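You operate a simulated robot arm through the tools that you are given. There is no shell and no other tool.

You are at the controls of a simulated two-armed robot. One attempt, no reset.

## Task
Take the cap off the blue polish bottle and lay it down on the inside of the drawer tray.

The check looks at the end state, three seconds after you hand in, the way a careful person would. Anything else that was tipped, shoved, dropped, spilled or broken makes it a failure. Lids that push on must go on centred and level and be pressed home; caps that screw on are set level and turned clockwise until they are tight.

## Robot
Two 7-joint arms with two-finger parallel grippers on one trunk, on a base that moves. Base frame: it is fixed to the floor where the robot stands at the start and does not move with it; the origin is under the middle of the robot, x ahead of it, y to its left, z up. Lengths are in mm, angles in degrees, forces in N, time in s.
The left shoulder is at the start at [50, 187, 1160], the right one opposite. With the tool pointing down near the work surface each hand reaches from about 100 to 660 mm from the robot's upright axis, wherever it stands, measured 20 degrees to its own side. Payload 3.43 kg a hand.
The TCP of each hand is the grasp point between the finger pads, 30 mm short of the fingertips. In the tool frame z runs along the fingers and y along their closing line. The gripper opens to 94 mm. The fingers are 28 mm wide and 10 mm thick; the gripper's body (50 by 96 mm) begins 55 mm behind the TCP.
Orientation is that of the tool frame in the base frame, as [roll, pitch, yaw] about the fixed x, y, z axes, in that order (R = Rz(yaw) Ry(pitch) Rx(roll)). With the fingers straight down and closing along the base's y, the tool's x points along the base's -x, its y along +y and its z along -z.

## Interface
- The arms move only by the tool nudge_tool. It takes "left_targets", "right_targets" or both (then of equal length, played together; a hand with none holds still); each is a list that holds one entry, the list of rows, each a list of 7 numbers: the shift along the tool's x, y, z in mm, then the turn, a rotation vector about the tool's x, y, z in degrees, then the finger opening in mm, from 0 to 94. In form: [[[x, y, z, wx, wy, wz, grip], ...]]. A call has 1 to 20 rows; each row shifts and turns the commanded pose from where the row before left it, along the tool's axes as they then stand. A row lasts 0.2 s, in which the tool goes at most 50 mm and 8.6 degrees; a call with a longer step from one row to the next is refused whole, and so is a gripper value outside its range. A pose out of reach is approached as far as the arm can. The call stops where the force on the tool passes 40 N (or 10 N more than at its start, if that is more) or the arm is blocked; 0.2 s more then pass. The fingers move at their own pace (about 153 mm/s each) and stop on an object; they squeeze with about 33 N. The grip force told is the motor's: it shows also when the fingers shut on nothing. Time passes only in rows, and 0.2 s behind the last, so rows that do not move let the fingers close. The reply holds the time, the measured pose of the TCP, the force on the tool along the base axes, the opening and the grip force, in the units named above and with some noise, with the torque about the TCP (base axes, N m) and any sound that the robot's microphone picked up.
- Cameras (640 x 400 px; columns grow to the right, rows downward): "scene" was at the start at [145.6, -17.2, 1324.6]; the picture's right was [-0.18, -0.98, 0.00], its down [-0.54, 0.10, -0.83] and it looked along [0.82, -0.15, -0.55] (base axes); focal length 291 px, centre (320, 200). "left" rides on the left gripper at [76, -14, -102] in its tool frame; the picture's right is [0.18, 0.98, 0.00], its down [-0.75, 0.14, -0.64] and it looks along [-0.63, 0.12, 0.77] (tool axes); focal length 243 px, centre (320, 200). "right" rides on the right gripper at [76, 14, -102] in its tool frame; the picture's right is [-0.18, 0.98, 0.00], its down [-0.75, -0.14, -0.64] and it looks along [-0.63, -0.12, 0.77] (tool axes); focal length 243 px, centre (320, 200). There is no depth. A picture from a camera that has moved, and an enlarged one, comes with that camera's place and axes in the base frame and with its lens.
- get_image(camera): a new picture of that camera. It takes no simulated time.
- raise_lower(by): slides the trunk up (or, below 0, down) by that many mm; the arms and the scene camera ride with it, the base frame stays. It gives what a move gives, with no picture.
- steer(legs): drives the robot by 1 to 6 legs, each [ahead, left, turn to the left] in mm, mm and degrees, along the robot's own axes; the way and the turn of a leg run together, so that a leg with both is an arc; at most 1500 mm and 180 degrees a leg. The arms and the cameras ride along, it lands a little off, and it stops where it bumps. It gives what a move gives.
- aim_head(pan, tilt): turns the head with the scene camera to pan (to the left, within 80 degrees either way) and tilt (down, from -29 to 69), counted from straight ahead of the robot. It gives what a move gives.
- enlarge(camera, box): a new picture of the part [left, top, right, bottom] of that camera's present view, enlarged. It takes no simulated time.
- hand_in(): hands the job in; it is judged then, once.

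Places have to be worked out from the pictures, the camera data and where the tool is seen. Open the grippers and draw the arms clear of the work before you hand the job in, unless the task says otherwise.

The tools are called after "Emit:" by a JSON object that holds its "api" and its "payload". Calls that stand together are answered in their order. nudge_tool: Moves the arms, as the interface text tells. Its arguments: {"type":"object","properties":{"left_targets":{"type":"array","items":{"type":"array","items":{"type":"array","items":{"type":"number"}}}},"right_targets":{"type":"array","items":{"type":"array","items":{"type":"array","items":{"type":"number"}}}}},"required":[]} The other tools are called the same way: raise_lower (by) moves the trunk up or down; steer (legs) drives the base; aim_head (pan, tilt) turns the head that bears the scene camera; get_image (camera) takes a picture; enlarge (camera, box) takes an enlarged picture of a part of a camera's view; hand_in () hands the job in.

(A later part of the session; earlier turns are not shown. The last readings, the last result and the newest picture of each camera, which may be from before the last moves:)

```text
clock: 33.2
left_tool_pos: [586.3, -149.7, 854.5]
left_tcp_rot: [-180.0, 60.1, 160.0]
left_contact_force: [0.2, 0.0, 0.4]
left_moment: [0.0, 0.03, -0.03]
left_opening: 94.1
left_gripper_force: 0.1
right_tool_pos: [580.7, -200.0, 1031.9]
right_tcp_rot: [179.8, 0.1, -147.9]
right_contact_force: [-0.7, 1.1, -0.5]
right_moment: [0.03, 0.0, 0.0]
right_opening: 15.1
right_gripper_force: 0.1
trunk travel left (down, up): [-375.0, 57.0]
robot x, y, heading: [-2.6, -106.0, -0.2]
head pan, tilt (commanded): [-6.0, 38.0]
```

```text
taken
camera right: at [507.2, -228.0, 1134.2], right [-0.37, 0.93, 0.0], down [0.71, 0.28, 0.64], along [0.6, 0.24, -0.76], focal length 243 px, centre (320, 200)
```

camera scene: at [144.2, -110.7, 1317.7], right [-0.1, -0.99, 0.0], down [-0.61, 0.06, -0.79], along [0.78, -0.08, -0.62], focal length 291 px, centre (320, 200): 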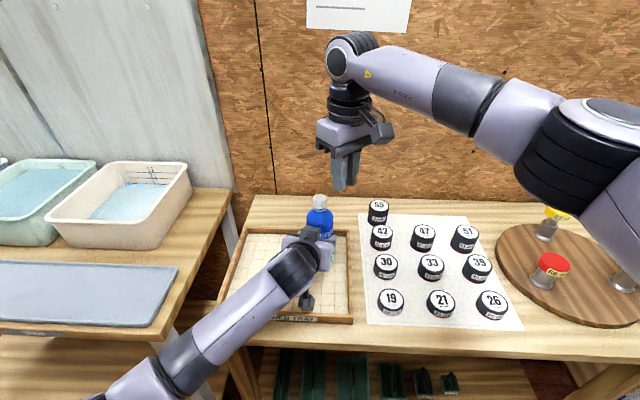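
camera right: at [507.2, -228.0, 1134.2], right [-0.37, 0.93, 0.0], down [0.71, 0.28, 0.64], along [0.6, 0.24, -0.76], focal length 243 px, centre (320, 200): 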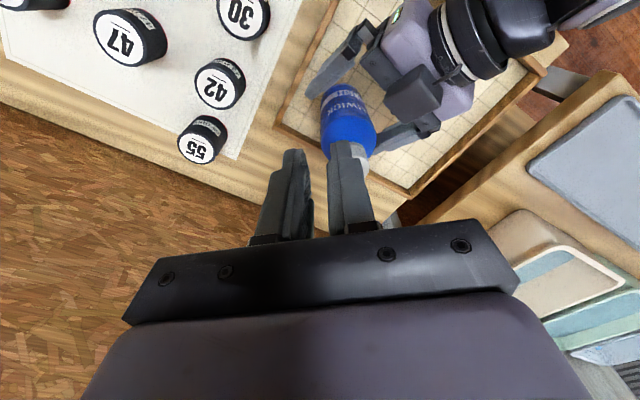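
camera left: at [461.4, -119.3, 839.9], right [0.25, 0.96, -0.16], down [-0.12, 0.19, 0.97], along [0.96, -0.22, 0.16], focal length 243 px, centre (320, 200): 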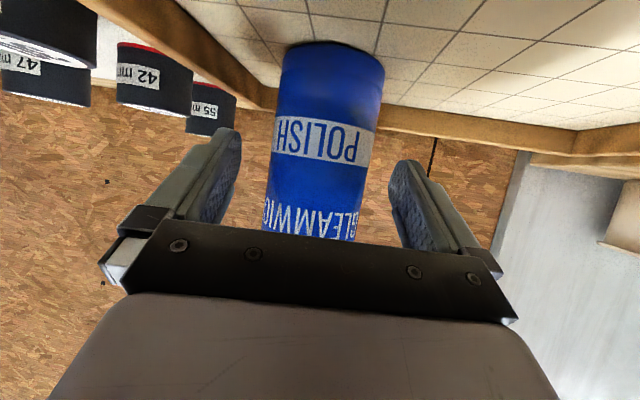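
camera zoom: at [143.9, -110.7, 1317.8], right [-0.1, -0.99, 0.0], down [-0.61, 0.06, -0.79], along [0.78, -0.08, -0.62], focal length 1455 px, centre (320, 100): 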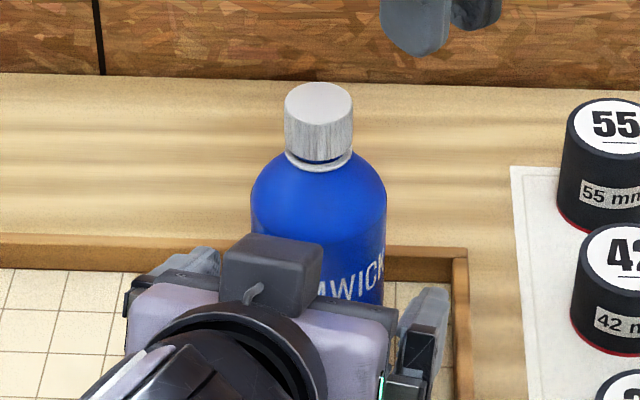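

The bottle stands freely and upright, displaced only about 3 mm, and I've learned two things: the left grip must be deeper, and the right wrist can't turn further counter-clockwise than yaw ≈ -155°. I advance the left hand 13 mm horizontally (same height) before re-gripping.

Emit:
{"api": "nudge_tool", "payload": {"left_targets": [[[-2.17, 0, 3.75, 0, 0, 0, 94], [-2.17, 0, 3.75, 0, 0, 0, 94], [-2.17, 0, 3.76, 0, 0, 0, 94], [0, 0, 0, 0, 0, 0, 94]]]}}

Emit:
{"api": "get_image", "payload": {"camera": "left"}}

Emit:
{"api": "enlarge", "payload": {"camera": "scene", "box": [270, 180, 370, 300]}}

Emit:
{"api": "enlarge", "payload": {"camera": "right", "box": [280, 40, 480, 190]}}

```text
clock: 34.2
left_tool_pos: [598.5, -154.9, 853.4]
left_tcp_rot: [-180.0, 60.0, 160.0]
left_contact_force: [0.0, -0.2, -0.4]
left_moment: [0.01, 0.01, 0.05]
left_opening: 94.0
left_gripper_force: 0.1
right_tool_pos: [580.5, -199.2, 1031.2]
right_tcp_rot: [179.9, 0.3, -147.9]
right_contact_force: [0.1, -0.1, -0.9]
right_moment: [0.0, 0.0, 0.0]
right_opening: 15.1
right_gripper_force: 0.0
trunk travel left (down, up): [-375.0, 57.0]
robot x, y, heading: [3.7, -98.7, -0.1]
head pan, tilt (commanded): [-6.0, 38.0]
```

```text
taken
camera left: at [474.0, -123.8, 839.7], right [0.25, 0.95, -0.16], down [-0.12, 0.19, 0.97], along [0.96, -0.22, 0.16], focal length 243 px, centre (320, 200)
```

left: 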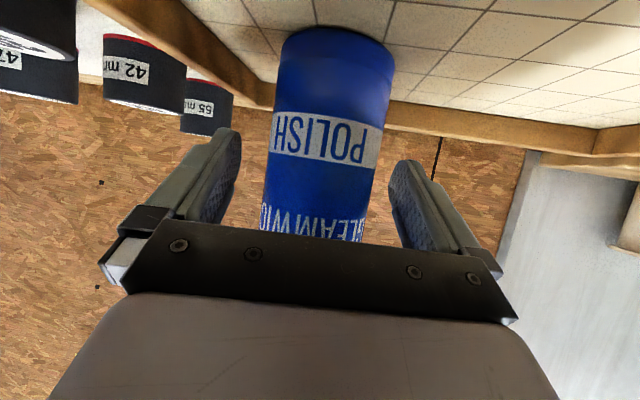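

```text
3.33 times, centred on (320, 240) of scene
camera zoom: at [143.9, -110.7, 1317.8], right [-0.1, -0.99, 0.0], down [-0.61, 0.06, -0.79], along [0.78, -0.08, -0.62], focal length 970 px, centre (320, 67)
```

zoom: 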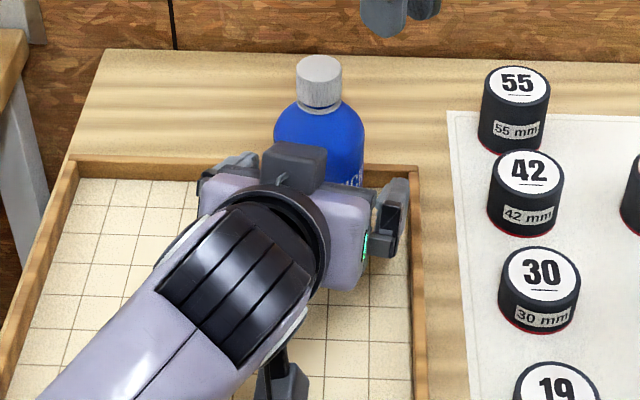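

```text
2.67 times, centred on (380, 115) of right
camera zoom: at [507.2, -228.0, 1134.2], right [-0.37, 0.93, 0.0], down [0.71, 0.28, 0.64], along [0.6, 0.24, -0.76], focal length 647 px, centre (160, 427)
```

zoom: 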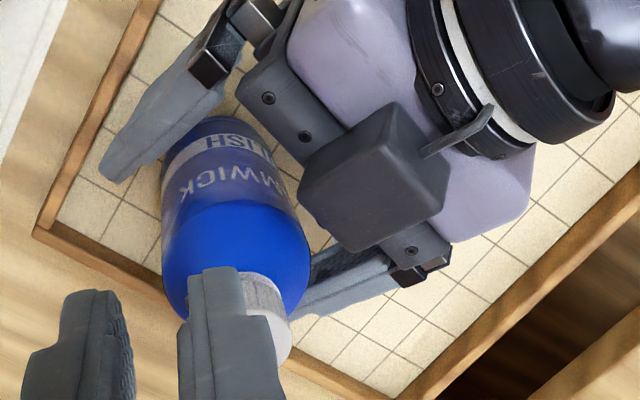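

The bottle is centred between deeper-reaching left fingers. I close the left gripper.

Emit:
{"api": "nudge_tool", "payload": {"left_targets": [[[0, 0, 0, 0, 0, 0, 70], [0, 0, 0, 0, 0, 0, 60], [0, 0, 0, 0, 0, 0, 45], [0, 0, 0, 0, 0, 0, 45], [0, 0, 0, 0, 0, 0, 45]]]}}

Emit:
{"api": "get_image", "payload": {"camera": "left"}}

Emit:
{"api": "enlarge", "payload": {"camera": "scene", "box": [290, 180, 350, 260]}}

Emit:
{"api": "enlarge", "payload": {"camera": "right", "box": [280, 40, 480, 190]}}

```text
clock: 35.5
left_tool_pos: [597.6, -153.6, 854.4]
left_tcp_rot: [180.0, 60.0, 160.0]
left_contact_force: [-0.6, -1.4, -0.3]
left_moment: [-0.03, 0.0, 0.0]
left_opening: 59.9
left_gripper_force: 33.3
right_tool_pos: [579.5, -200.3, 1032.9]
right_tcp_rot: [180.0, 0.1, -147.9]
right_contact_force: [-1.3, -0.2, 0.1]
right_moment: [0.0, 0.01, -0.04]
right_opening: 15.0
right_gripper_force: 0.1
trunk travel left (down, up): [-375.0, 57.0]
robot x, y, heading: [-0.3, -99.4, -0.1]
head pan, tilt (commanded): [-6.0, 38.0]
```

```text
taken
camera left: at [473.9, -124.0, 839.8], right [0.25, 0.95, -0.16], down [-0.12, 0.19, 0.97], along [0.96, -0.22, 0.16], focal length 243 px, centre (320, 200)
```

left: 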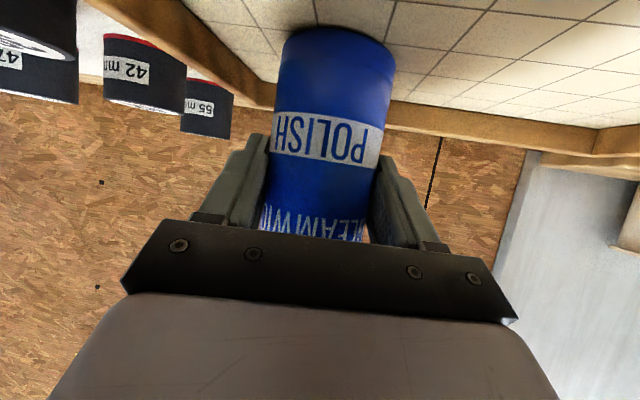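

```text
5.00 times, centred on (320, 220) of scene
camera zoom: at [143.9, -110.8, 1317.8], right [-0.1, -0.99, 0.0], down [-0.61, 0.06, -0.79], along [0.78, -0.08, -0.62], focal length 1455 px, centre (320, 100)
```

zoom: 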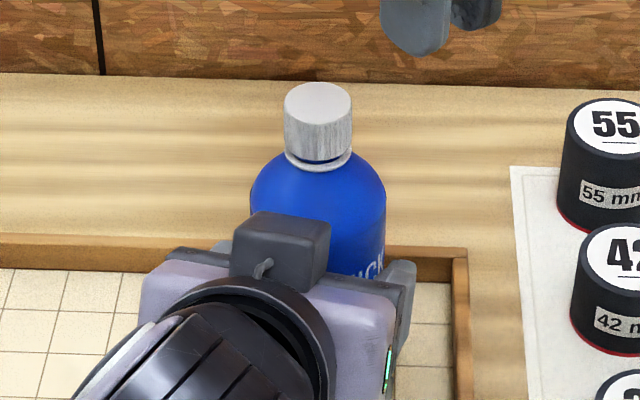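

```text
2.67 times, centred on (380, 115) of right
camera zoom: at [507.2, -228.1, 1134.2], right [-0.37, 0.93, 0.0], down [0.71, 0.28, 0.64], along [0.6, 0.24, -0.76], focal length 647 px, centre (160, 427)
```

zoom: 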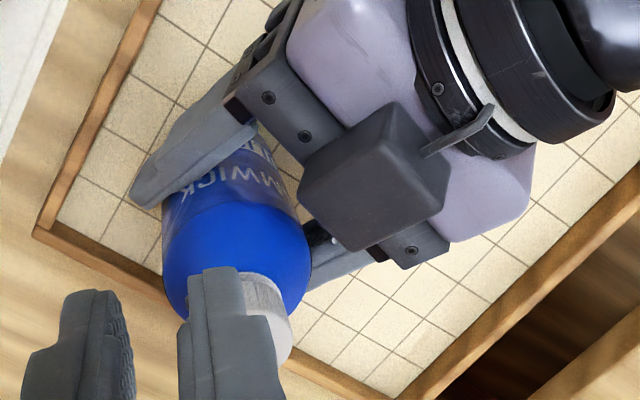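

Now the opening reads 59.9 mm — the true diameter, so this grip is properly seated. Next I rotate the right hand clockwise 153° in free air to find out how much wrist range there is for long unscrewing strokes.

Emit:
{"api": "nudge_tool", "payload": {"right_targets": [[[0, 0, 0, 0, 0, 8.5, 50], [0, 0, 0, 0, 0, 8.5, 50], [0, 0, 0, 0, 0, 8.5, 50], [0, 0, 0, 0, 0, 8.5, 50], [0, 0, 0, 0, 0, 8.5, 50], [0, 0, 0, 0, 0, 8.5, 50], [0, 0, 0, 0, 0, 8.5, 50], [0, 0, 0, 0, 0, 8.5, 50], [0, 0, 0, 0, 0, 8.5, 50], [0, 0, 0, 0, 0, 8.5, 50], [0, 0, 0, 0, 0, 8.5, 50], [0, 0, 0, 0, 0, 8.5, 50], [0, 0, 0, 0, 0, 8.5, 50], [0, 0, 0, 0, 0, 8.5, 50], [0, 0, 0, 0, 0, 8.5, 50], [0, 0, 0, 0, 0, 8.5, 50], [0, 0, 0, 0, 0, 8.5, 50], [0, 0, 0, 0, 0, 8.5, 50], [0, 0, 0, 0, 0, 0, 50]]], "left_targets": [[[0, 0, 0, 0, 0, 0, 45], [0, 0, 0, 0, 0, 0, 45], [0, 0, 0, 0, 0, 0, 45], [0, 0, 0, 0, 0, 0, 45], [0, 0, 0, 0, 0, 0, 45], [0, 0, 0, 0, 0, 0, 45], [0, 0, 0, 0, 0, 0, 45], [0, 0, 0, 0, 0, 0, 45], [0, 0, 0, 0, 0, 0, 45], [0, 0, 0, 0, 0, 0, 45], [0, 0, 0, 0, 0, 0, 45], [0, 0, 0, 0, 0, 0, 45], [0, 0, 0, 0, 0, 0, 45], [0, 0, 0, 0, 0, 0, 45], [0, 0, 0, 0, 0, 0, 45], [0, 0, 0, 0, 0, 0, 45], [0, 0, 0, 0, 0, 0, 45], [0, 0, 0, 0, 0, 0, 45], [0, 0, 0, 0, 0, 0, 45]]]}}

Emit:
{"api": "get_image", "payload": {"camera": "right"}}

Emit:
{"api": "get_image", "payload": {"camera": "scene"}}

```text
clock: 39.5
left_tool_pos: [598.3, -153.4, 854.2]
left_tcp_rot: [180.0, 60.1, 160.0]
left_contact_force: [-0.6, -0.9, 2.1]
left_moment: [-0.04, 0.01, 0.0]
left_opening: 59.7
left_gripper_force: 33.0
right_tool_pos: [579.6, -200.3, 1032.9]
right_tcp_rot: [180.0, -0.2, 59.0]
right_contact_force: [0.1, 0.0, 0.6]
right_moment: [-0.01, 0.01, 0.02]
right_opening: 49.9
right_gripper_force: 0.2
trunk travel left (down, up): [-375.0, 57.0]
robot x, y, heading: [2.0, -102.2, -0.1]
head pan, tilt (commanded): [-6.0, 38.0]
```

```text
taken
camera right: at [631.3, -141.8, 1135.4], right [0.75, -0.66, 0.0], down [-0.51, -0.57, 0.64], along [-0.43, -0.48, -0.77], focal length 243 px, centre (320, 200)
```

right: 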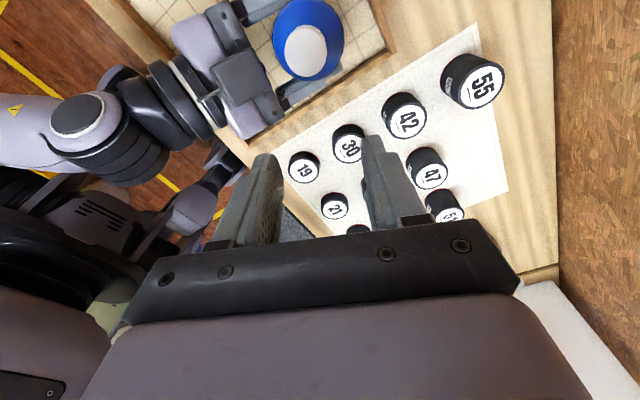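

```text
taken
camera scene: at [143.8, -110.8, 1317.8], right [-0.1, -0.99, 0.0], down [-0.61, 0.06, -0.79], along [0.78, -0.08, -0.62], focal length 291 px, centre (320, 200)
```

scene: 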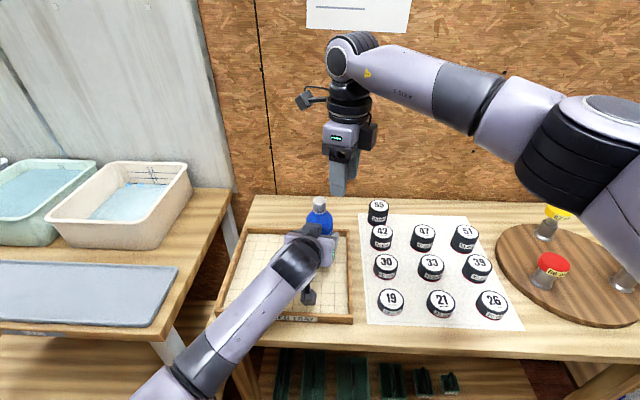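

Yaw 59° is reachable, so I have at least a 140° stroke. This view looks at the cap from the far side; I enlarge it to fix the cap axis independently.

Emit:
{"api": "enlarge", "payload": {"camera": "right", "box": [250, 0, 370, 100]}}

```text
4.00 times, centred on (310, 50) of right
camera zoom: at [631.3, -141.8, 1135.4], right [0.75, -0.66, 0.0], down [-0.51, -0.57, 0.64], along [-0.43, -0.48, -0.77], focal length 970 px, centre (360, 800)
```

zoom: 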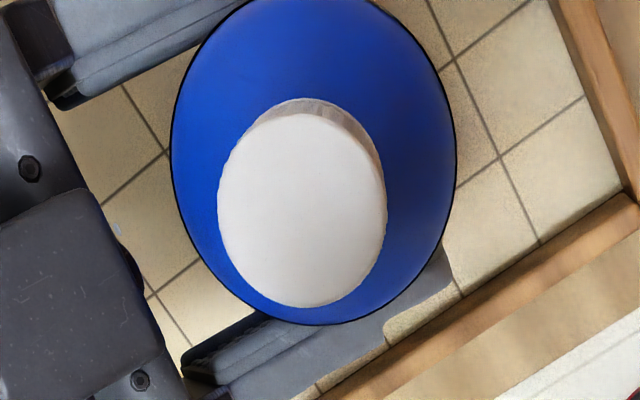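

The overhead look gives the cap axis at about (605.5, -156.6). I shift the right hand there at height, narrow the opening to 40 mm, and verify before descending.

Emit:
{"api": "nudge_tool", "payload": {"right_targets": [[[17, -0.2, 0, 0, 0, 0, 40], [17, -0.2, 0, 0, 0, 0, 40], [16, -0.1, 0, 0, 0, 0, 40], [0, 0, 20, 0, 0, 0, 40], [0, 0, 15, 0, 0, 0, 40], [0, 0, 0, 0, 0, 0, 40]]], "left_targets": [[[0, 0, 0, 0, 0, 0, 45], [0, 0, 0, 0, 0, 0, 45], [0, 0, 0, 0, 0, 0, 45], [0, 0, 0, 0, 0, 0, 45], [0, 0, 0, 0, 0, 0, 45], [0, 0, 0, 0, 0, 0, 45]]]}}

Emit:
{"api": "get_image", "payload": {"camera": "right"}}

Emit:
{"api": "enlarge", "payload": {"camera": "right", "box": [260, 80, 380, 180]}}

Emit:
{"api": "enlarge", "payload": {"camera": "scene", "box": [280, 160, 360, 260]}}

```text
clock: 40.9
left_tool_pos: [599.6, -153.7, 855.0]
left_tcp_rot: [-180.0, 59.9, 159.9]
left_contact_force: [0.8, 0.0, 1.3]
left_moment: [0.0, -0.06, 0.01]
left_opening: 59.7
left_gripper_force: 33.0
right_tool_pos: [601.4, -158.1, 996.5]
right_tcp_rot: [-180.0, -0.2, 59.1]
right_contact_force: [-0.5, -0.1, 0.3]
right_moment: [0.01, 0.0, 0.05]
right_opening: 39.9
right_gripper_force: 0.0
right hand out of reach, approached as far as the arm can: row 3
trunk travel left (down, up): [-375.0, 57.0]
robot x, y, heading: [-4.2, -102.0, 0.2]
head pan, tilt (commanded): [-6.0, 38.0]
```

```text
taken
camera right: at [652.3, -100.0, 1099.3], right [0.75, -0.66, 0.0], down [-0.51, -0.58, 0.64], along [-0.42, -0.48, -0.77], focal length 243 px, centre (320, 200)
```

right: 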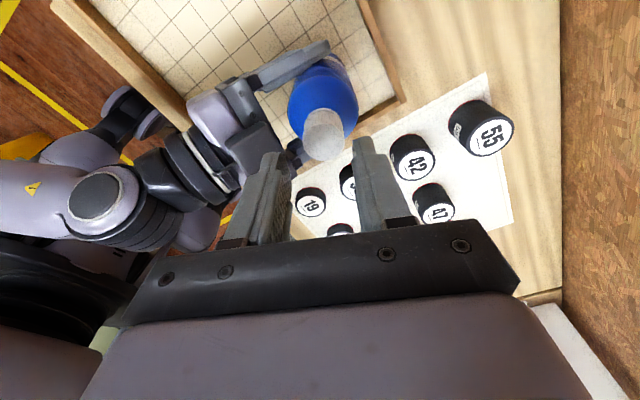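

```text
4.00 times, centred on (320, 130) of right
camera zoom: at [652.3, -100.0, 1099.3], right [0.75, -0.66, 0.0], down [-0.51, -0.58, 0.64], along [-0.42, -0.48, -0.77], focal length 970 px, centre (320, 480)
```

zoom: 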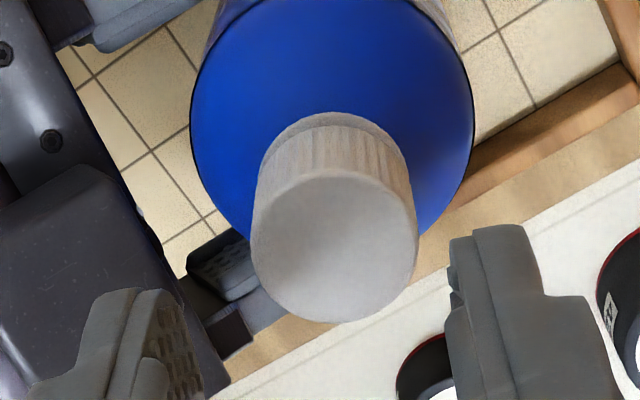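

```text
4.00 times, centred on (320, 210) of scene
camera zoom: at [143.9, -110.7, 1317.8], right [-0.1, -0.99, 0.0], down [-0.61, 0.06, -0.79], along [0.78, -0.08, -0.62], focal length 1164 px, centre (320, 160)
```

zoom: 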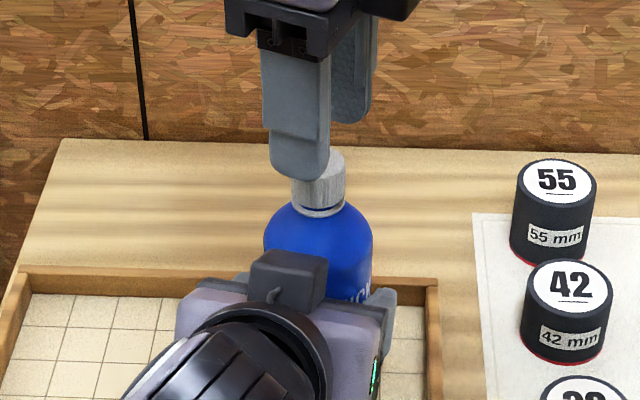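

Reach is marginal here: the right hand stopped ~4 mm short at this yaw. Before deciding whether to bring the base closer, I look at the gap between the robot's base and the bench in the right hand's view.

Emit:
{"api": "enlarge", "payload": {"camera": "right", "box": [0, 0, 320, 290]}}

Emit:
{"api": "get_image", "payload": {"camera": "scene"}}

```text
1.38 times, centred on (160, 145) of right
camera zoom: at [652.3, -100.0, 1099.3], right [0.75, -0.66, 0.0], down [-0.51, -0.58, 0.64], along [-0.42, -0.48, -0.77], focal length 335 px, centre (541, 276)
```

zoom: 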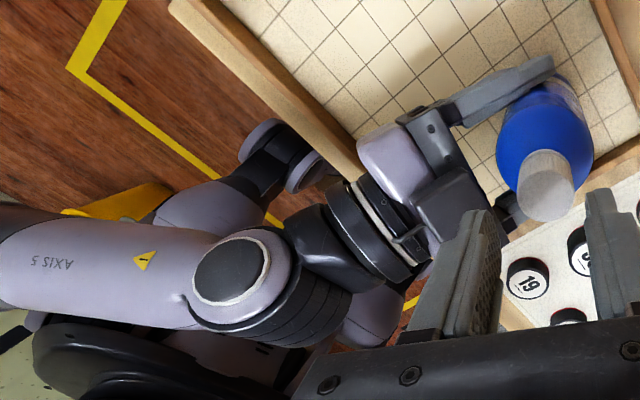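

```text
taken
camera scene: at [143.9, -110.7, 1317.8], right [-0.1, -0.99, 0.0], down [-0.61, 0.06, -0.79], along [0.78, -0.08, -0.62], focal length 291 px, centre (320, 200)
```

scene: 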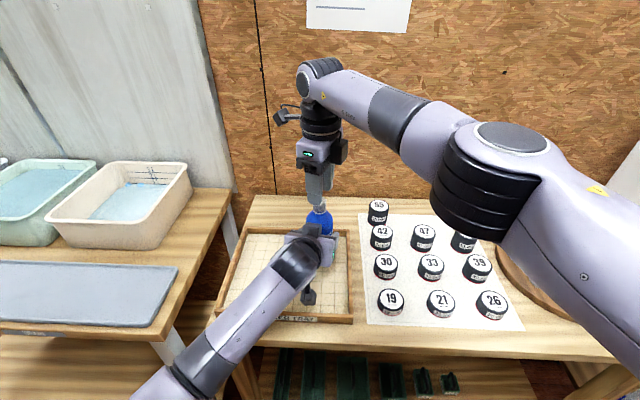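

I can't see the base gap well. First I test, safely above the cap (fingertips at z≈955+), whether the right hand can actually stand on the cap axis (605.3, -156.9) at a lower height and at this yaw.

Emit:
{"api": "nudge_tool", "payload": {"right_targets": [[[0, 0, 6, 0, 0, 0, 40], [0, 0, 4, 0, 0, 0, 40], [2.8, 3.0, 0, 0, 0, 0, 40], [0, 0, 0, 0, 0, 0, 40], [0, 0, 0, 0, 0, 0, 40]]]}}

Emit:
{"api": "enlarge", "payload": {"camera": "right", "box": [260, 80, 380, 180]}}

```text
clock: 42.0
left_tool_pos: [597.7, -154.6, 854.3]
left_tcp_rot: [180.0, 59.9, 160.1]
left_contact_force: [-0.2, 0.6, 1.2]
left_moment: [0.02, 0.01, -0.02]
left_opening: 60.0
left_gripper_force: 33.2
right_tool_pos: [605.6, -158.3, 987.0]
right_tcp_rot: [180.0, -0.3, 59.2]
right_contact_force: [-0.8, -0.7, 0.1]
right_moment: [0.03, 0.01, 0.03]
right_opening: 40.2
right_gripper_force: 0.1
trunk travel left (down, up): [-375.0, 57.0]
robot x, y, heading: [1.3, -99.2, 0.1]
head pan, tilt (commanded): [-6.0, 38.0]
```

```text
4.00 times, centred on (320, 130) of right
camera zoom: at [654.8, -100.2, 1089.5], right [0.75, -0.66, 0.0], down [-0.51, -0.58, 0.64], along [-0.42, -0.48, -0.77], focal length 970 px, centre (320, 480)
```

zoom: 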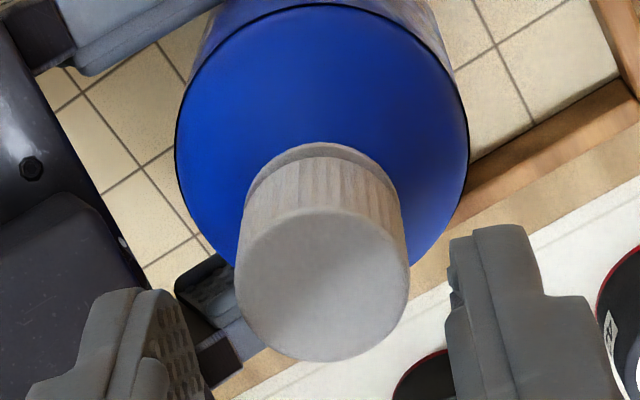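

The wrist is right at its reach limit here. Rather than driving the base, I'll use the left hand to lift the bottle 4 mm, bring it 25 mm toward the robot and set it down (it goes back afterwards). First the right hand rises clear and the left lifts.

Emit:
{"api": "nudge_tool", "payload": {"right_targets": [[[0, 0, -15, 0, 0, 0, 40], [0, 0, -15, 0, 0, 0, 40], [0, 0, -10, 0, 0, 0, 40], [0, 0, 0, 0, 0, 0, 40], [0, 0, 0, 0, 0, 0, 40], [0, 0, 0, 0, 0, 0, 40], [0, 0, 0, 0, 0, 0, 40]]], "left_targets": [[[0, 0, 0, 0, 0, 0, 45], [0, 0, 0, 0, 0, 0, 45], [-0.87, 0, -0.5, 0, 0, 0, 45], [-0.87, 0, -0.5, 0, 0, 0, 45], [-0.87, 0, -0.5, 0, 0, 0, 45], [-0.87, 0, -0.5, 0, 0, 0, 45], [0, 0, 0, 0, 0, 0, 45]]]}}

Emit:
{"api": "get_image", "payload": {"camera": "left"}}

Emit:
{"api": "enlarge", "payload": {"camera": "scene", "box": [270, 180, 370, 330]}}

```text
clock: 43.6
left_tool_pos: [598.5, -153.2, 859.3]
left_tcp_rot: [-179.9, 60.0, 160.0]
left_contact_force: [-0.1, 0.4, -4.0]
left_moment: [0.02, 0.02, -0.02]
left_opening: 59.7
left_gripper_force: 33.2
right_tool_pos: [603.0, -158.6, 1025.6]
right_tcp_rot: [-180.0, -0.1, 59.1]
right_contact_force: [0.4, -0.2, 0.6]
right_moment: [0.0, -0.02, 0.02]
right_opening: 40.0
right_gripper_force: 0.0
right hand out of reach, approached as far as the arm can: row 2
trunk travel left (down, up): [-375.0, 57.0]
robot x, y, heading: [-0.9, -102.9, 0.0]
head pan, tilt (commanded): [-6.0, 38.0]
```

```text
taken
camera left: at [473.7, -123.9, 843.7], right [0.25, 0.96, -0.16], down [-0.12, 0.19, 0.97], along [0.96, -0.22, 0.16], focal length 243 px, centre (320, 200)
```

left: 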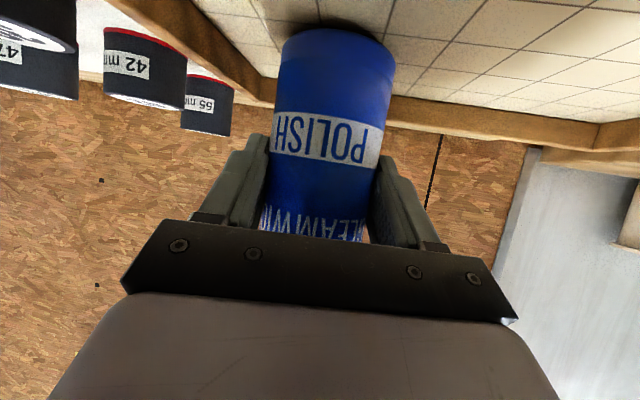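

```text
2.67 times, centred on (320, 255) of scene
camera zoom: at [144.2, -110.7, 1317.7], right [-0.1, -0.99, 0.0], down [-0.61, 0.06, -0.79], along [0.78, -0.08, -0.62], focal length 776 px, centre (320, 53)
```

zoom: 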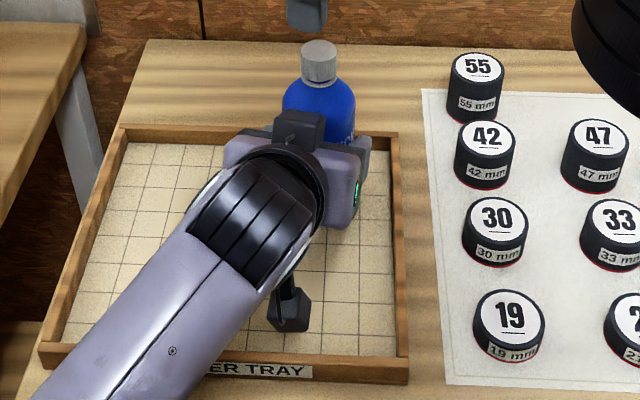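

The bottle is lifted cleanly (about 4–5 N). I carry it 25 mm back along the left hand's heading at constant height.

Emit:
{"api": "nudge_tool", "payload": {"left_targets": [[[2.5, 0, -4.33, 0, 0, 0, 45], [2.5, 0, -4.33, 0, 0, 0, 45], [2.5, 0, -4.33, 0, 0, 0, 45], [2.5, 0, -4.33, 0, 0, 0, 45], [2.5, 0, -4.33, 0, 0, 0, 45], [0, 0, 0, 0, 0, 0, 45]]]}}

Emit:
{"api": "get_image", "payload": {"camera": "left"}}

Emit:
{"api": "enlarge", "payload": {"camera": "scene", "box": [250, 180, 370, 330]}}

```text
clock: 45.0
left_tool_pos: [575.9, -145.2, 859.1]
left_tcp_rot: [-180.0, 59.9, 160.1]
left_contact_force: [-0.3, -0.6, -3.6]
left_moment: [0.03, 0.04, 0.01]
left_opening: 60.0
left_gripper_force: 33.2
right_tool_pos: [600.6, -159.2, 1025.9]
right_tcp_rot: [-180.0, -0.1, 59.1]
right_contact_force: [0.3, -1.2, 0.8]
right_moment: [0.02, -0.01, -0.03]
right_opening: 40.3
right_gripper_force: 0.0
trunk travel left (down, up): [-375.0, 57.0]
robot x, y, heading: [-1.0, -101.2, 0.2]
head pan, tilt (commanded): [-6.0, 38.0]
```

```text
taken
camera left: at [450.6, -115.4, 843.4], right [0.25, 0.96, -0.16], down [-0.12, 0.19, 0.97], along [0.96, -0.22, 0.16], focal length 243 px, centre (320, 200)
```

left: 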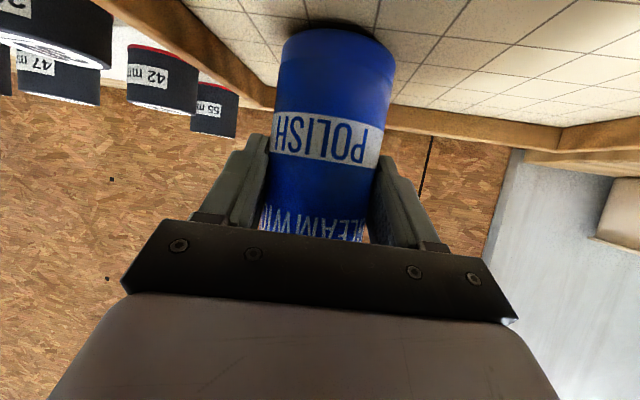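

```text
2.67 times, centred on (310, 255) of scene
camera zoom: at [144.2, -110.7, 1317.7], right [-0.1, -0.99, 0.0], down [-0.61, 0.06, -0.79], along [0.78, -0.08, -0.62], focal length 776 px, centre (347, 53)
```

zoom: 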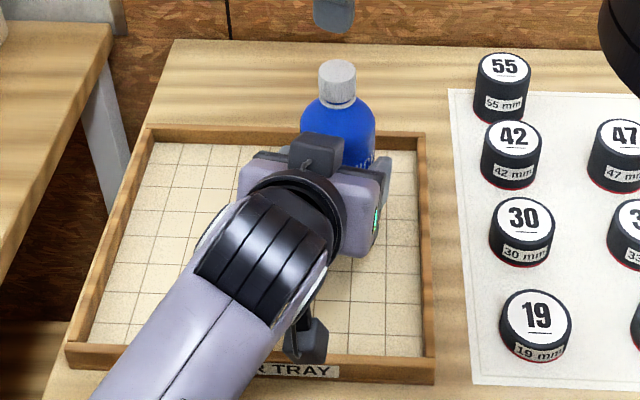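

Moved without contact. I lower the bottle 4 mm onto the tray floor in 1 mm steps.

Emit:
{"api": "nudge_tool", "payload": {"left_targets": [[[0.87, 0, 0.5, 0, 0, 0, 45], [0.87, 0, 0.5, 0, 0, 0, 45], [0.87, 0, 0.5, 0, 0, 0, 45], [0.87, 0, 0.5, 0, 0, 0, 45], [0, 0, 0, 0, 0, 0, 45]]]}}

Emit:
{"api": "get_image", "payload": {"camera": "left"}}

Emit:
{"api": "enlarge", "payload": {"camera": "scene", "box": [280, 260, 360, 330]}}

Emit:
{"api": "enlarge", "payload": {"camera": "right", "box": [250, 0, 370, 120]}}

```text
clock: 46.2
left_tool_pos: [582.1, -132.0, 855.0]
left_tcp_rot: [177.1, 60.3, 158.1]
left_contact_force: [0.7, -2.0, 3.3]
left_moment: [-0.23, -0.02, -0.01]
left_opening: 59.9
left_gripper_force: 33.0
right_tool_pos: [602.7, -159.0, 1026.3]
right_tcp_rot: [-180.0, -0.2, 59.1]
right_contact_force: [0.4, 0.2, 0.9]
right_moment: [0.0, -0.03, -0.01]
right_opening: 40.0
right_gripper_force: 0.0
trunk travel left (down, up): [-375.0, 57.0]
robot x, y, heading: [1.7, -99.0, 0.1]
head pan, tilt (commanded): [-6.0, 38.0]
```

```text
taken
camera left: at [457.5, -103.1, 839.1], right [0.24, 0.96, -0.13], down [-0.14, 0.17, 0.98], along [0.96, -0.22, 0.17], focal length 243 px, centre (320, 200)
```

left: 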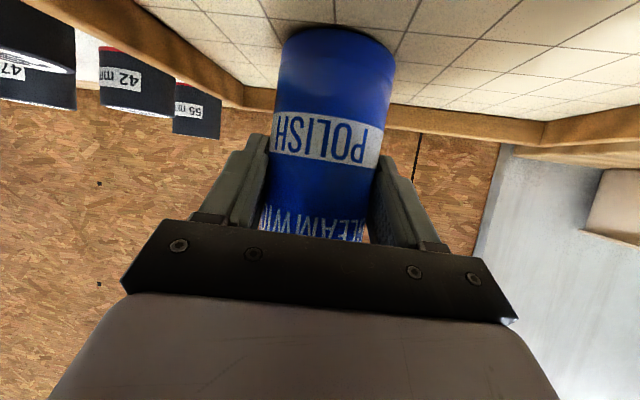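

```text
5.71 times, centred on (320, 295) of scene
camera zoom: at [143.6, -110.8, 1317.9], right [-0.1, -0.99, 0.0], down [-0.61, 0.06, -0.79], along [0.78, -0.08, -0.62], focal length 1663 px, centre (320, -343)
```

zoom: 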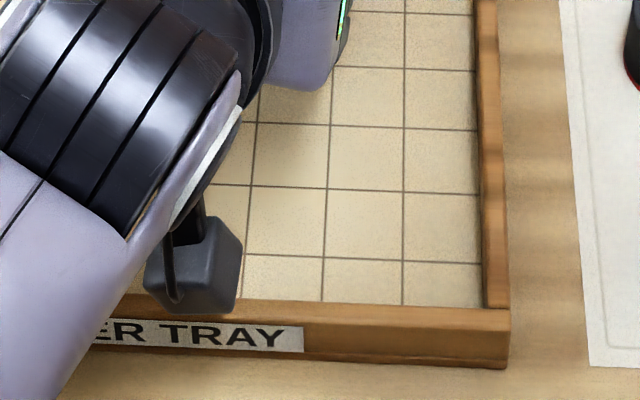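

```text
3.33 times, centred on (310, 60) of right
camera zoom: at [652.7, -101.1, 1129.4], right [0.75, -0.66, 0.0], down [-0.51, -0.58, 0.64], along [-0.42, -0.48, -0.77], focal length 809 px, centre (353, 667)
```

zoom: 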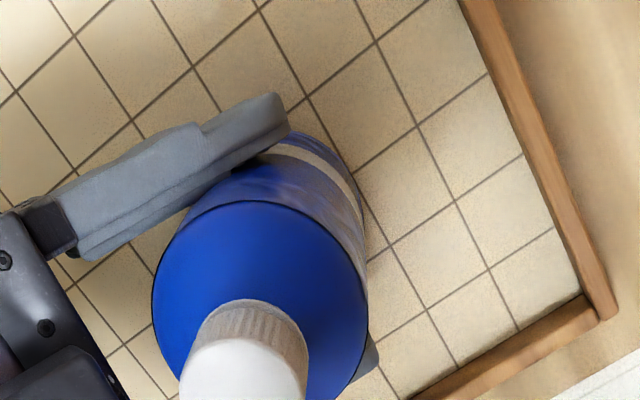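

The left hand is unexpectedly 13 mm to the left and rolled 3° — something deflected the arm. I hold still for a moment and re-read before acting.

Emit:
{"api": "nudge_tool", "payload": {"left_targets": [[[0, 0, 0, 0, 0, 0, 45], [0, 0, 0, 0, 0, 0, 45], [0, 0, 0, 0, 0, 0, 45]]]}}

Emit:
{"api": "get_image", "payload": {"camera": "scene"}}

Emit:
{"api": "get_image", "payload": {"camera": "right"}}

Emit:
{"api": "enlarge", "payload": {"camera": "scene", "box": [100, 200, 380, 400]}}

```text
clock: 47.0
left_tool_pos: [582.6, -130.8, 854.9]
left_tcp_rot: [176.8, 60.3, 158.0]
left_contact_force: [3.4, -2.1, 8.3]
left_moment: [-0.32, -0.2, 0.07]
left_opening: 59.9
left_gripper_force: 33.0
right_tool_pos: [602.5, -158.8, 1027.2]
right_tcp_rot: [-179.9, -0.1, 59.0]
right_contact_force: [-0.2, 1.1, -0.5]
right_moment: [-0.01, 0.02, -0.02]
right_opening: 39.9
right_gripper_force: 0.1
trunk travel left (down, up): [-375.0, 57.0]
robot x, y, heading: [0.2, -100.3, 0.2]
head pan, tilt (commanded): [-6.0, 38.0]
```

```text
taken
camera scene: at [143.5, -110.8, 1317.9], right [-0.1, -0.99, 0.0], down [-0.61, 0.06, -0.79], along [0.78, -0.08, -0.62], focal length 291 px, centre (320, 200)
```

scene: 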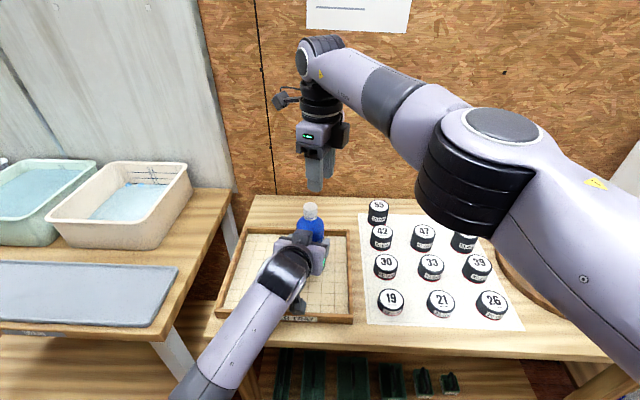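

```text
taken
camera right: at [652.6, -101.0, 1129.5], right [0.75, -0.66, 0.0], down [-0.51, -0.58, 0.64], along [-0.42, -0.48, -0.77], focal length 243 px, centre (320, 200)
```

right: 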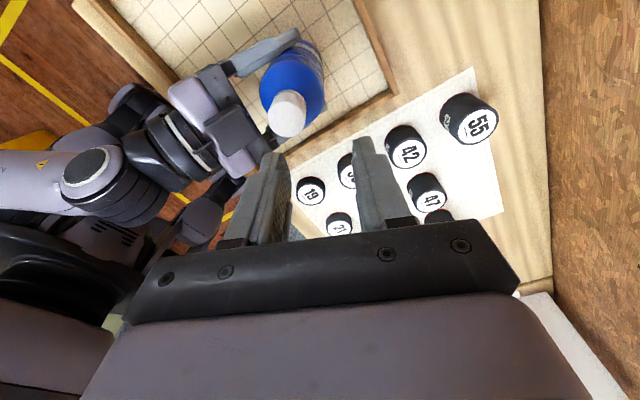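

```text
2.00 times, centred on (240, 300) of scene
camera zoom: at [143.5, -110.8, 1317.9], right [-0.1, -0.99, 0.0], down [-0.61, 0.06, -0.79], along [0.78, -0.08, -0.62], focal length 582 px, centre (480, 0)
```

zoom: 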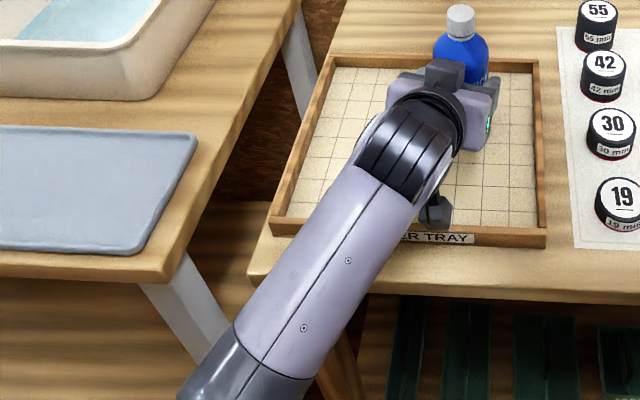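

The left hand is held off its commanded pose though the wrist feels little force, so the arm's elbow or forearm is probably fouling something in this folded posture. I undo the move: lift 4 mm and carry the bottle forward again.

Emit:
{"api": "nudge_tool", "payload": {"left_targets": [[[-0.87, 0, -0.5, 0, 0, 0, 45], [-0.87, 0, -0.5, 0, 0, 0, 45], [-0.87, 0, -0.5, 0, 0, 0, 45], [-0.87, 0, -0.5, 0, 0, 0, 45], [0, 0, 0, 0, 0, 0, 45]]]}}

Emit:
{"api": "get_image", "payload": {"camera": "scene"}}

Emit:
{"api": "get_image", "payload": {"camera": "left"}}

```text
clock: 48.5
left_tool_pos: [587.2, -118.5, 855.8]
left_tcp_rot: [174.0, 60.0, 156.0]
left_contact_force: [0.2, -1.4, 1.6]
left_moment: [-0.2, 0.05, -0.01]
left_opening: 59.7
left_gripper_force: 32.9
right_tool_pos: [601.4, -158.8, 1026.2]
right_tcp_rot: [-179.9, -0.2, 59.1]
right_contact_force: [-0.7, 0.2, 0.7]
right_moment: [-0.03, 0.03, 0.02]
right_opening: 39.9
right_gripper_force: 0.0
trunk travel left (down, up): [-375.0, 57.0]
robot x, y, heading: [2.1, -100.0, 0.2]
head pan, tilt (commanded): [-6.0, 38.0]
stopped in row 5 (left hand): the arm was blocked; the commanded pose is now the measured one
```

```text
taken
camera scene: at [143.8, -110.7, 1317.6], right [-0.1, -0.99, 0.0], down [-0.61, 0.06, -0.79], along [0.78, -0.08, -0.62], focal length 291 px, centre (320, 200)
```

scene: 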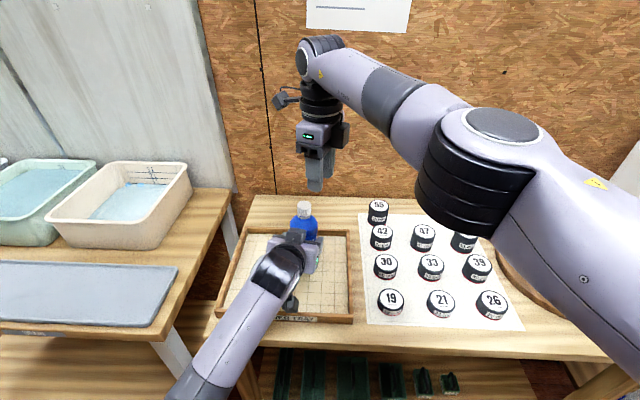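

```text
taken
camera left: at [462.6, -90.1, 839.4], right [0.23, 0.97, -0.11], down [-0.14, 0.14, 0.98], along [0.96, -0.21, 0.17], focal length 243 px, centre (320, 200)
```

left: 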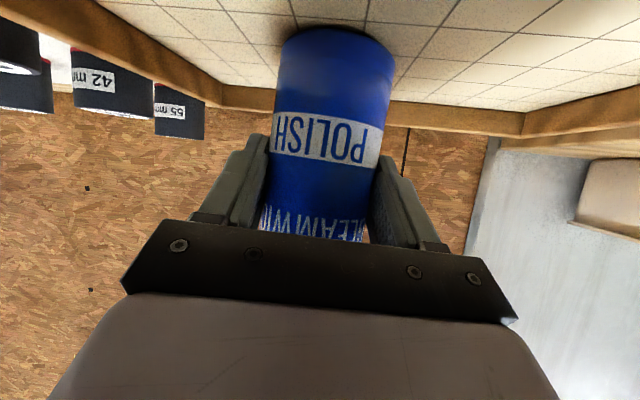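

The arm is really blocked, and the commanded pose has been reset to the measured one. I look down toward the left elbow with the head to find the obstruction before moving again.

Emit:
{"api": "aim_head", "payload": {"pan": 20, "tilt": 62}}

Emit:
{"api": "get_image", "payload": {"camera": "scene"}}

```text
clock: 49.4
left_tool_pos: [588.3, -118.4, 855.9]
left_tcp_rot: [173.9, 60.1, 156.2]
left_contact_force: [0.8, -2.5, 3.6]
left_moment: [-0.25, -0.02, -0.02]
left_opening: 59.9
left_gripper_force: 33.2
right_tool_pos: [602.1, -159.9, 1026.9]
right_tcp_rot: [179.9, -0.2, 59.1]
right_contact_force: [0.2, -0.3, -0.1]
right_moment: [0.01, 0.0, -0.02]
right_opening: 40.0
right_gripper_force: 0.1
trunk travel left (down, up): [-375.0, 57.0]
robot x, y, heading: [2.0, -97.2, 0.1]
head pan, tilt (commanded): [20.0, 62.0]
```

```text
taken
camera scene: at [118.4, -79.9, 1285.8], right [0.34, -0.94, 0.0], down [-0.83, -0.3, -0.47], along [0.44, 0.16, -0.88], focal length 291 px, centre (320, 200)
```

scene: 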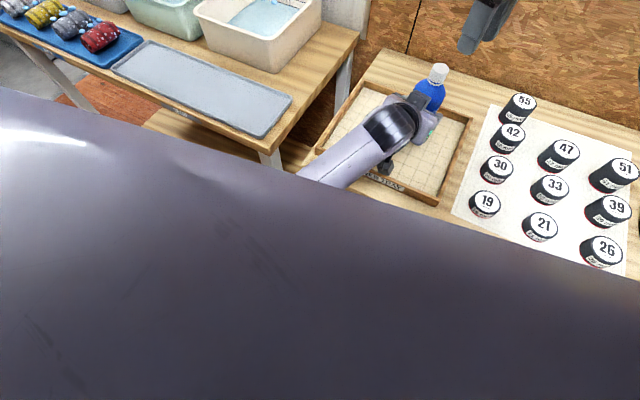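

The chest hides the elbow at this tilt. I try a shallower tilt panned further left, plus the right hand's view.

Emit:
{"api": "aim_head", "payload": {"pan": 25, "tilt": 48}}

Emit:
{"api": "get_image", "payload": {"camera": "scene"}}

Emit:
{"api": "enlarge", "payload": {"camera": "right", "box": [0, 0, 320, 290]}}

```text
clock: 50.1
left_tool_pos: [588.1, -117.6, 854.3]
left_tcp_rot: [173.8, 60.0, 156.1]
left_contact_force: [1.1, -1.6, 4.1]
left_moment: [-0.23, -0.05, 0.02]
left_opening: 59.9
left_gripper_force: 32.9
right_tool_pos: [602.5, -159.1, 1025.8]
right_tcp_rot: [179.9, -0.2, 59.0]
right_contact_force: [-0.8, -0.4, -0.3]
right_moment: [0.04, 0.0, 0.02]
right_opening: 39.8
right_gripper_force: 0.1
trunk travel left (down, up): [-375.0, 57.0]
robot x, y, heading: [0.5, -104.3, 0.2]
head pan, tilt (commanded): [25.0, 48.0]
```

```text
taken
camera scene: at [129.2, -68.5, 1303.3], right [0.42, -0.91, 0.0], down [-0.67, -0.31, -0.67], along [0.61, 0.28, -0.74], focal length 291 px, centre (320, 200)
```

scene: 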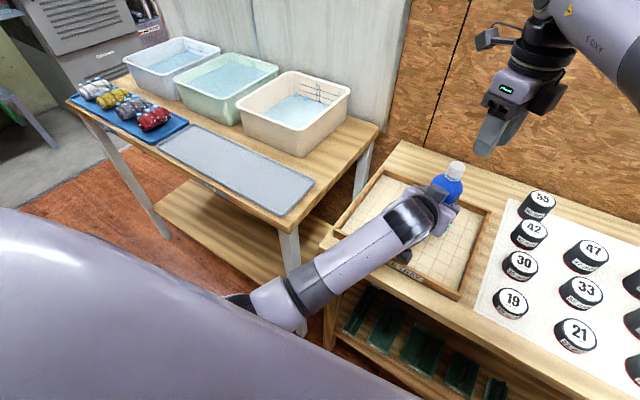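

```text
1.38 times, centred on (160, 145) of right
camera zoom: at [652.7, -101.1, 1129.4], right [0.75, -0.66, 0.0], down [-0.51, -0.58, 0.64], along [-0.42, -0.48, -0.77], focal length 335 px, centre (541, 276)
```

zoom: 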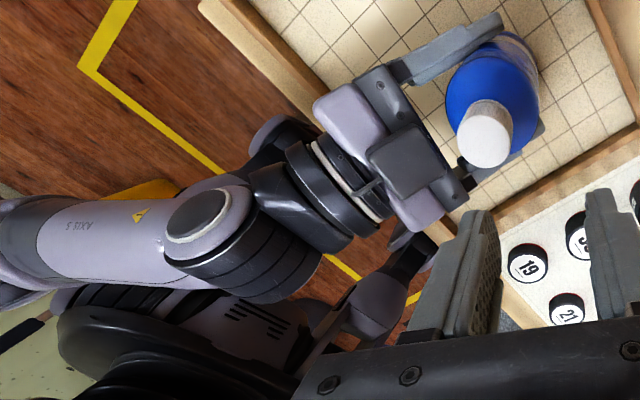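

The elbow sits right against the robot's own chest – retracting folded the arm into itself (the base itself stands well clear of the bench). Plan: set the bottle free here, retract both arms, drive the base about 100 mm left and 40 mm forward so both arms get a better posture, then regrasp. First the head back, then open the left gripper slowly.

Emit:
{"api": "aim_head", "payload": {"pan": -6, "tilt": 38}}

Emit:
{"api": "nudge_tool", "payload": {"left_targets": [[[0, 0, 0, 0, 0, 0, 60], [0, 0, 0, 0, 0, 0, 63], [0, 0, 0, 0, 0, 0, 68], [0, 0, 0, 0, 0, 0, 76], [0, 0, 0, 0, 0, 0, 86], [0, 0, 0, 0, 0, 0, 94], [0, 0, 0, 0, 0, 0, 94]]]}}

Emit:
{"api": "get_image", "payload": {"camera": "left"}}

Emit:
{"api": "enlarge", "payload": {"camera": "scene", "box": [250, 180, 370, 330]}}

Emit:
{"api": "enlarge", "payload": {"camera": "right", "box": [200, 0, 360, 150]}}

```text
clock: 51.1
left_tool_pos: [587.1, -118.2, 855.6]
left_tcp_rot: [173.9, 60.0, 156.0]
left_contact_force: [1.8, 0.1, 5.7]
left_moment: [-0.15, -0.06, 0.01]
left_opening: 59.8
left_gripper_force: 32.8
right_tool_pos: [602.8, -158.8, 1026.2]
right_tcp_rot: [180.0, -0.1, 59.0]
right_contact_force: [0.2, 0.8, 0.1]
right_moment: [-0.01, 0.02, 0.01]
right_opening: 39.8
right_gripper_force: 0.1
trunk travel left (down, up): [-375.0, 57.0]
robot x, y, heading: [-1.6, -101.1, -0.1]
head pan, tilt (commanded): [-6.0, 38.0]
```

```text
clock: 52.7
left_tool_pos: [587.3, -117.6, 854.8]
left_tcp_rot: [173.8, 59.9, 156.1]
left_contact_force: [0.3, -1.0, -0.2]
left_moment: [-0.03, 0.0, 0.01]
left_opening: 93.9
left_gripper_force: 0.0
right_tool_pos: [602.6, -159.4, 1027.2]
right_tcp_rot: [-179.9, -0.1, 59.1]
right_contact_force: [0.0, 0.1, -0.1]
right_moment: [-0.01, -0.01, 0.0]
right_opening: 39.9
right_gripper_force: 0.1
trunk travel left (down, up): [-375.0, 57.0]
robot x, y, heading: [-3.1, -99.5, 0.2]
head pan, tilt (commanded): [-6.0, 38.0]
```

```text
taken
camera left: at [462.3, -89.8, 838.7], right [0.23, 0.97, -0.11], down [-0.14, 0.14, 0.98], along [0.96, -0.21, 0.17], focal length 243 px, centre (320, 200)
```

left: 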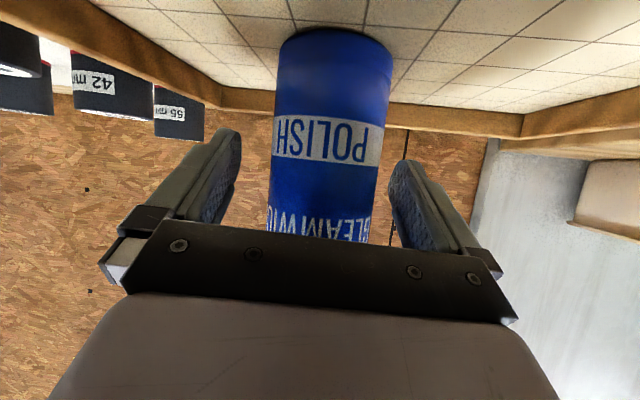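

```text
2.67 times, centred on (310, 255) of scene
camera zoom: at [143.9, -110.7, 1317.8], right [-0.1, -0.99, 0.0], down [-0.61, 0.06, -0.79], along [0.78, -0.08, -0.62], focal length 776 px, centre (347, 53)
```

zoom: 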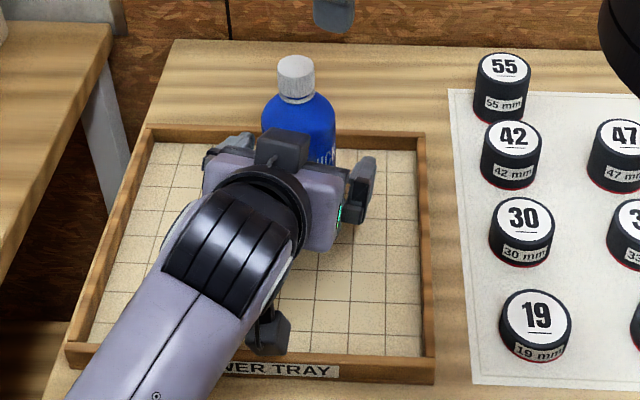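

```text
2.67 times, centred on (280, 75) of right
camera zoom: at [652.9, -101.0, 1129.2], right [0.75, -0.66, 0.0], down [-0.51, -0.58, 0.64], along [-0.42, -0.48, -0.77], focal length 647 px, centre (427, 533)
```

zoom: 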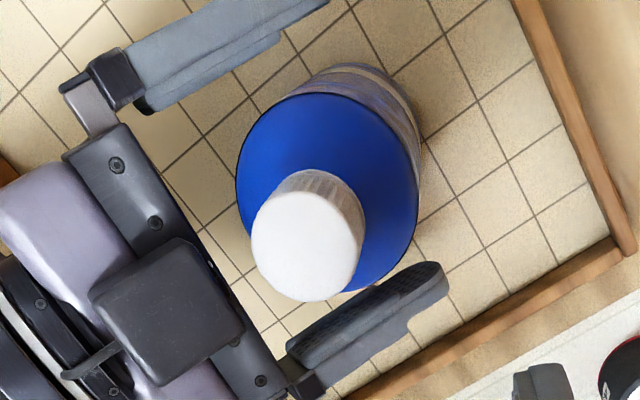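

The bottle stands free and upright. I now raise the left hand straight up in small steps around the bottle (fingers straddle it with ~17 mm clearance each side), watching whether the arm follows.

Emit:
{"api": "nudge_tool", "payload": {"left_targets": [[[-4.33, 0, -2.5, 0, 0, 0, 94], [-4.33, 0, -2.5, 0, 0, 0, 94], [0, 0, 0, 0, 0, 0, 94]]]}}

Emit:
{"api": "get_image", "payload": {"camera": "left"}}

```text
clock: 53.5
left_tool_pos: [588.3, -111.2, 860.2]
left_tcp_rot: [172.8, 59.7, 155.4]
left_contact_force: [-0.1, 0.2, 0.2]
left_moment: [0.02, 0.0, -0.01]
left_opening: 94.0
left_gripper_force: 0.0
right_tool_pos: [600.6, -159.1, 1026.9]
right_tcp_rot: [-180.0, -0.1, 59.1]
right_contact_force: [0.1, -0.2, 0.3]
right_moment: [0.02, -0.03, 0.01]
right_opening: 39.9
right_gripper_force: 0.1
trunk travel left (down, up): [-375.0, 57.0]
robot x, y, heading: [-1.2, -104.1, 0.1]
head pan, tilt (commanded): [-6.0, 38.0]
```

```text
taken
camera left: at [462.8, -84.2, 845.2], right [0.22, 0.97, -0.1], down [-0.14, 0.13, 0.98], along [0.96, -0.21, 0.17], focal length 243 px, centre (320, 200)
```

left: 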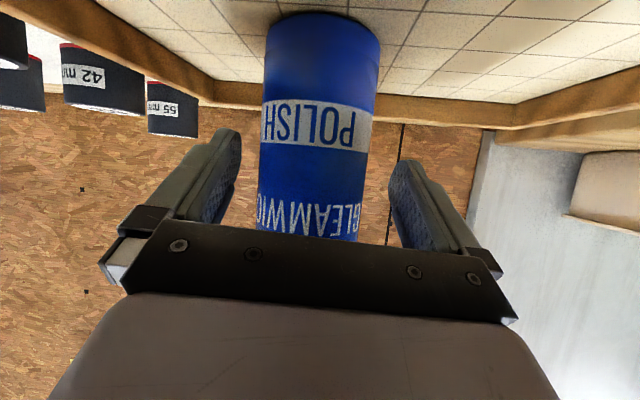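

The left arm still creeps sideways when raised, so something is touching the forearm/elbow. I turn the right hand (high in free air) so its camera looks back along the left arm to see the contact.

Emit:
{"api": "nudge_tool", "payload": {"right_targets": [[[0, 0, 0, 0, 0, 8.5, 40], [0, 0, 0, 0, 0, 8.5, 40], [0, 0, 0, 0, 0, 8.5, 40], [0, 0, 0, 0, 0, 8.5, 40], [0, 0, 0, 0, 0, 8.5, 40], [0, 0, 0, 0, 0, 8.5, 40], [0, 0, 0, 0, 0, 8.5, 40], [0, 0, 0, 0, 0, 0, 40]]]}}

Emit:
{"api": "get_image", "payload": {"camera": "right"}}

```text
clock: 55.3
left_tool_pos: [588.5, -112.7, 862.1]
left_tcp_rot: [172.7, 59.7, 155.4]
left_contact_force: [0.5, 0.5, -0.9]
left_moment: [0.04, -0.01, 0.0]
left_opening: 94.1
left_gripper_force: 0.0
right_tool_pos: [601.3, -160.0, 1026.4]
right_tcp_rot: [-179.9, -0.1, -0.5]
right_contact_force: [0.2, 0.5, -1.3]
right_moment: [0.01, 0.01, 0.01]
right_opening: 40.1
right_gripper_force: 0.0
trunk travel left (down, up): [-375.0, 57.0]
robot x, y, heading: [-0.3, -100.6, 0.1]
head pan, tilt (commanded): [-6.0, 38.0]
```

```text
taken
camera right: at [677.4, -174.0, 1129.2], right [-0.19, -0.98, 0.0], down [-0.75, 0.15, 0.64], along [-0.63, 0.13, -0.77], focal length 243 px, centre (320, 200)
```

right: 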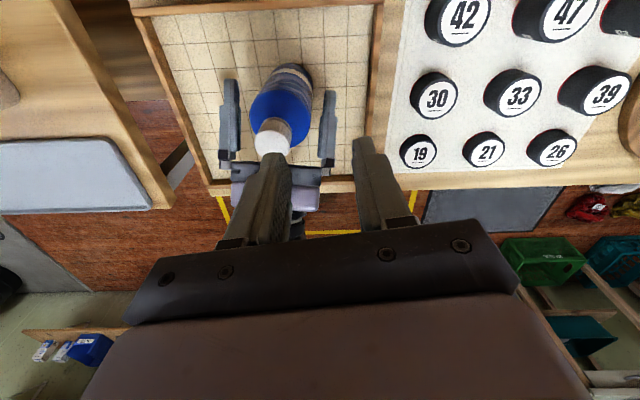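

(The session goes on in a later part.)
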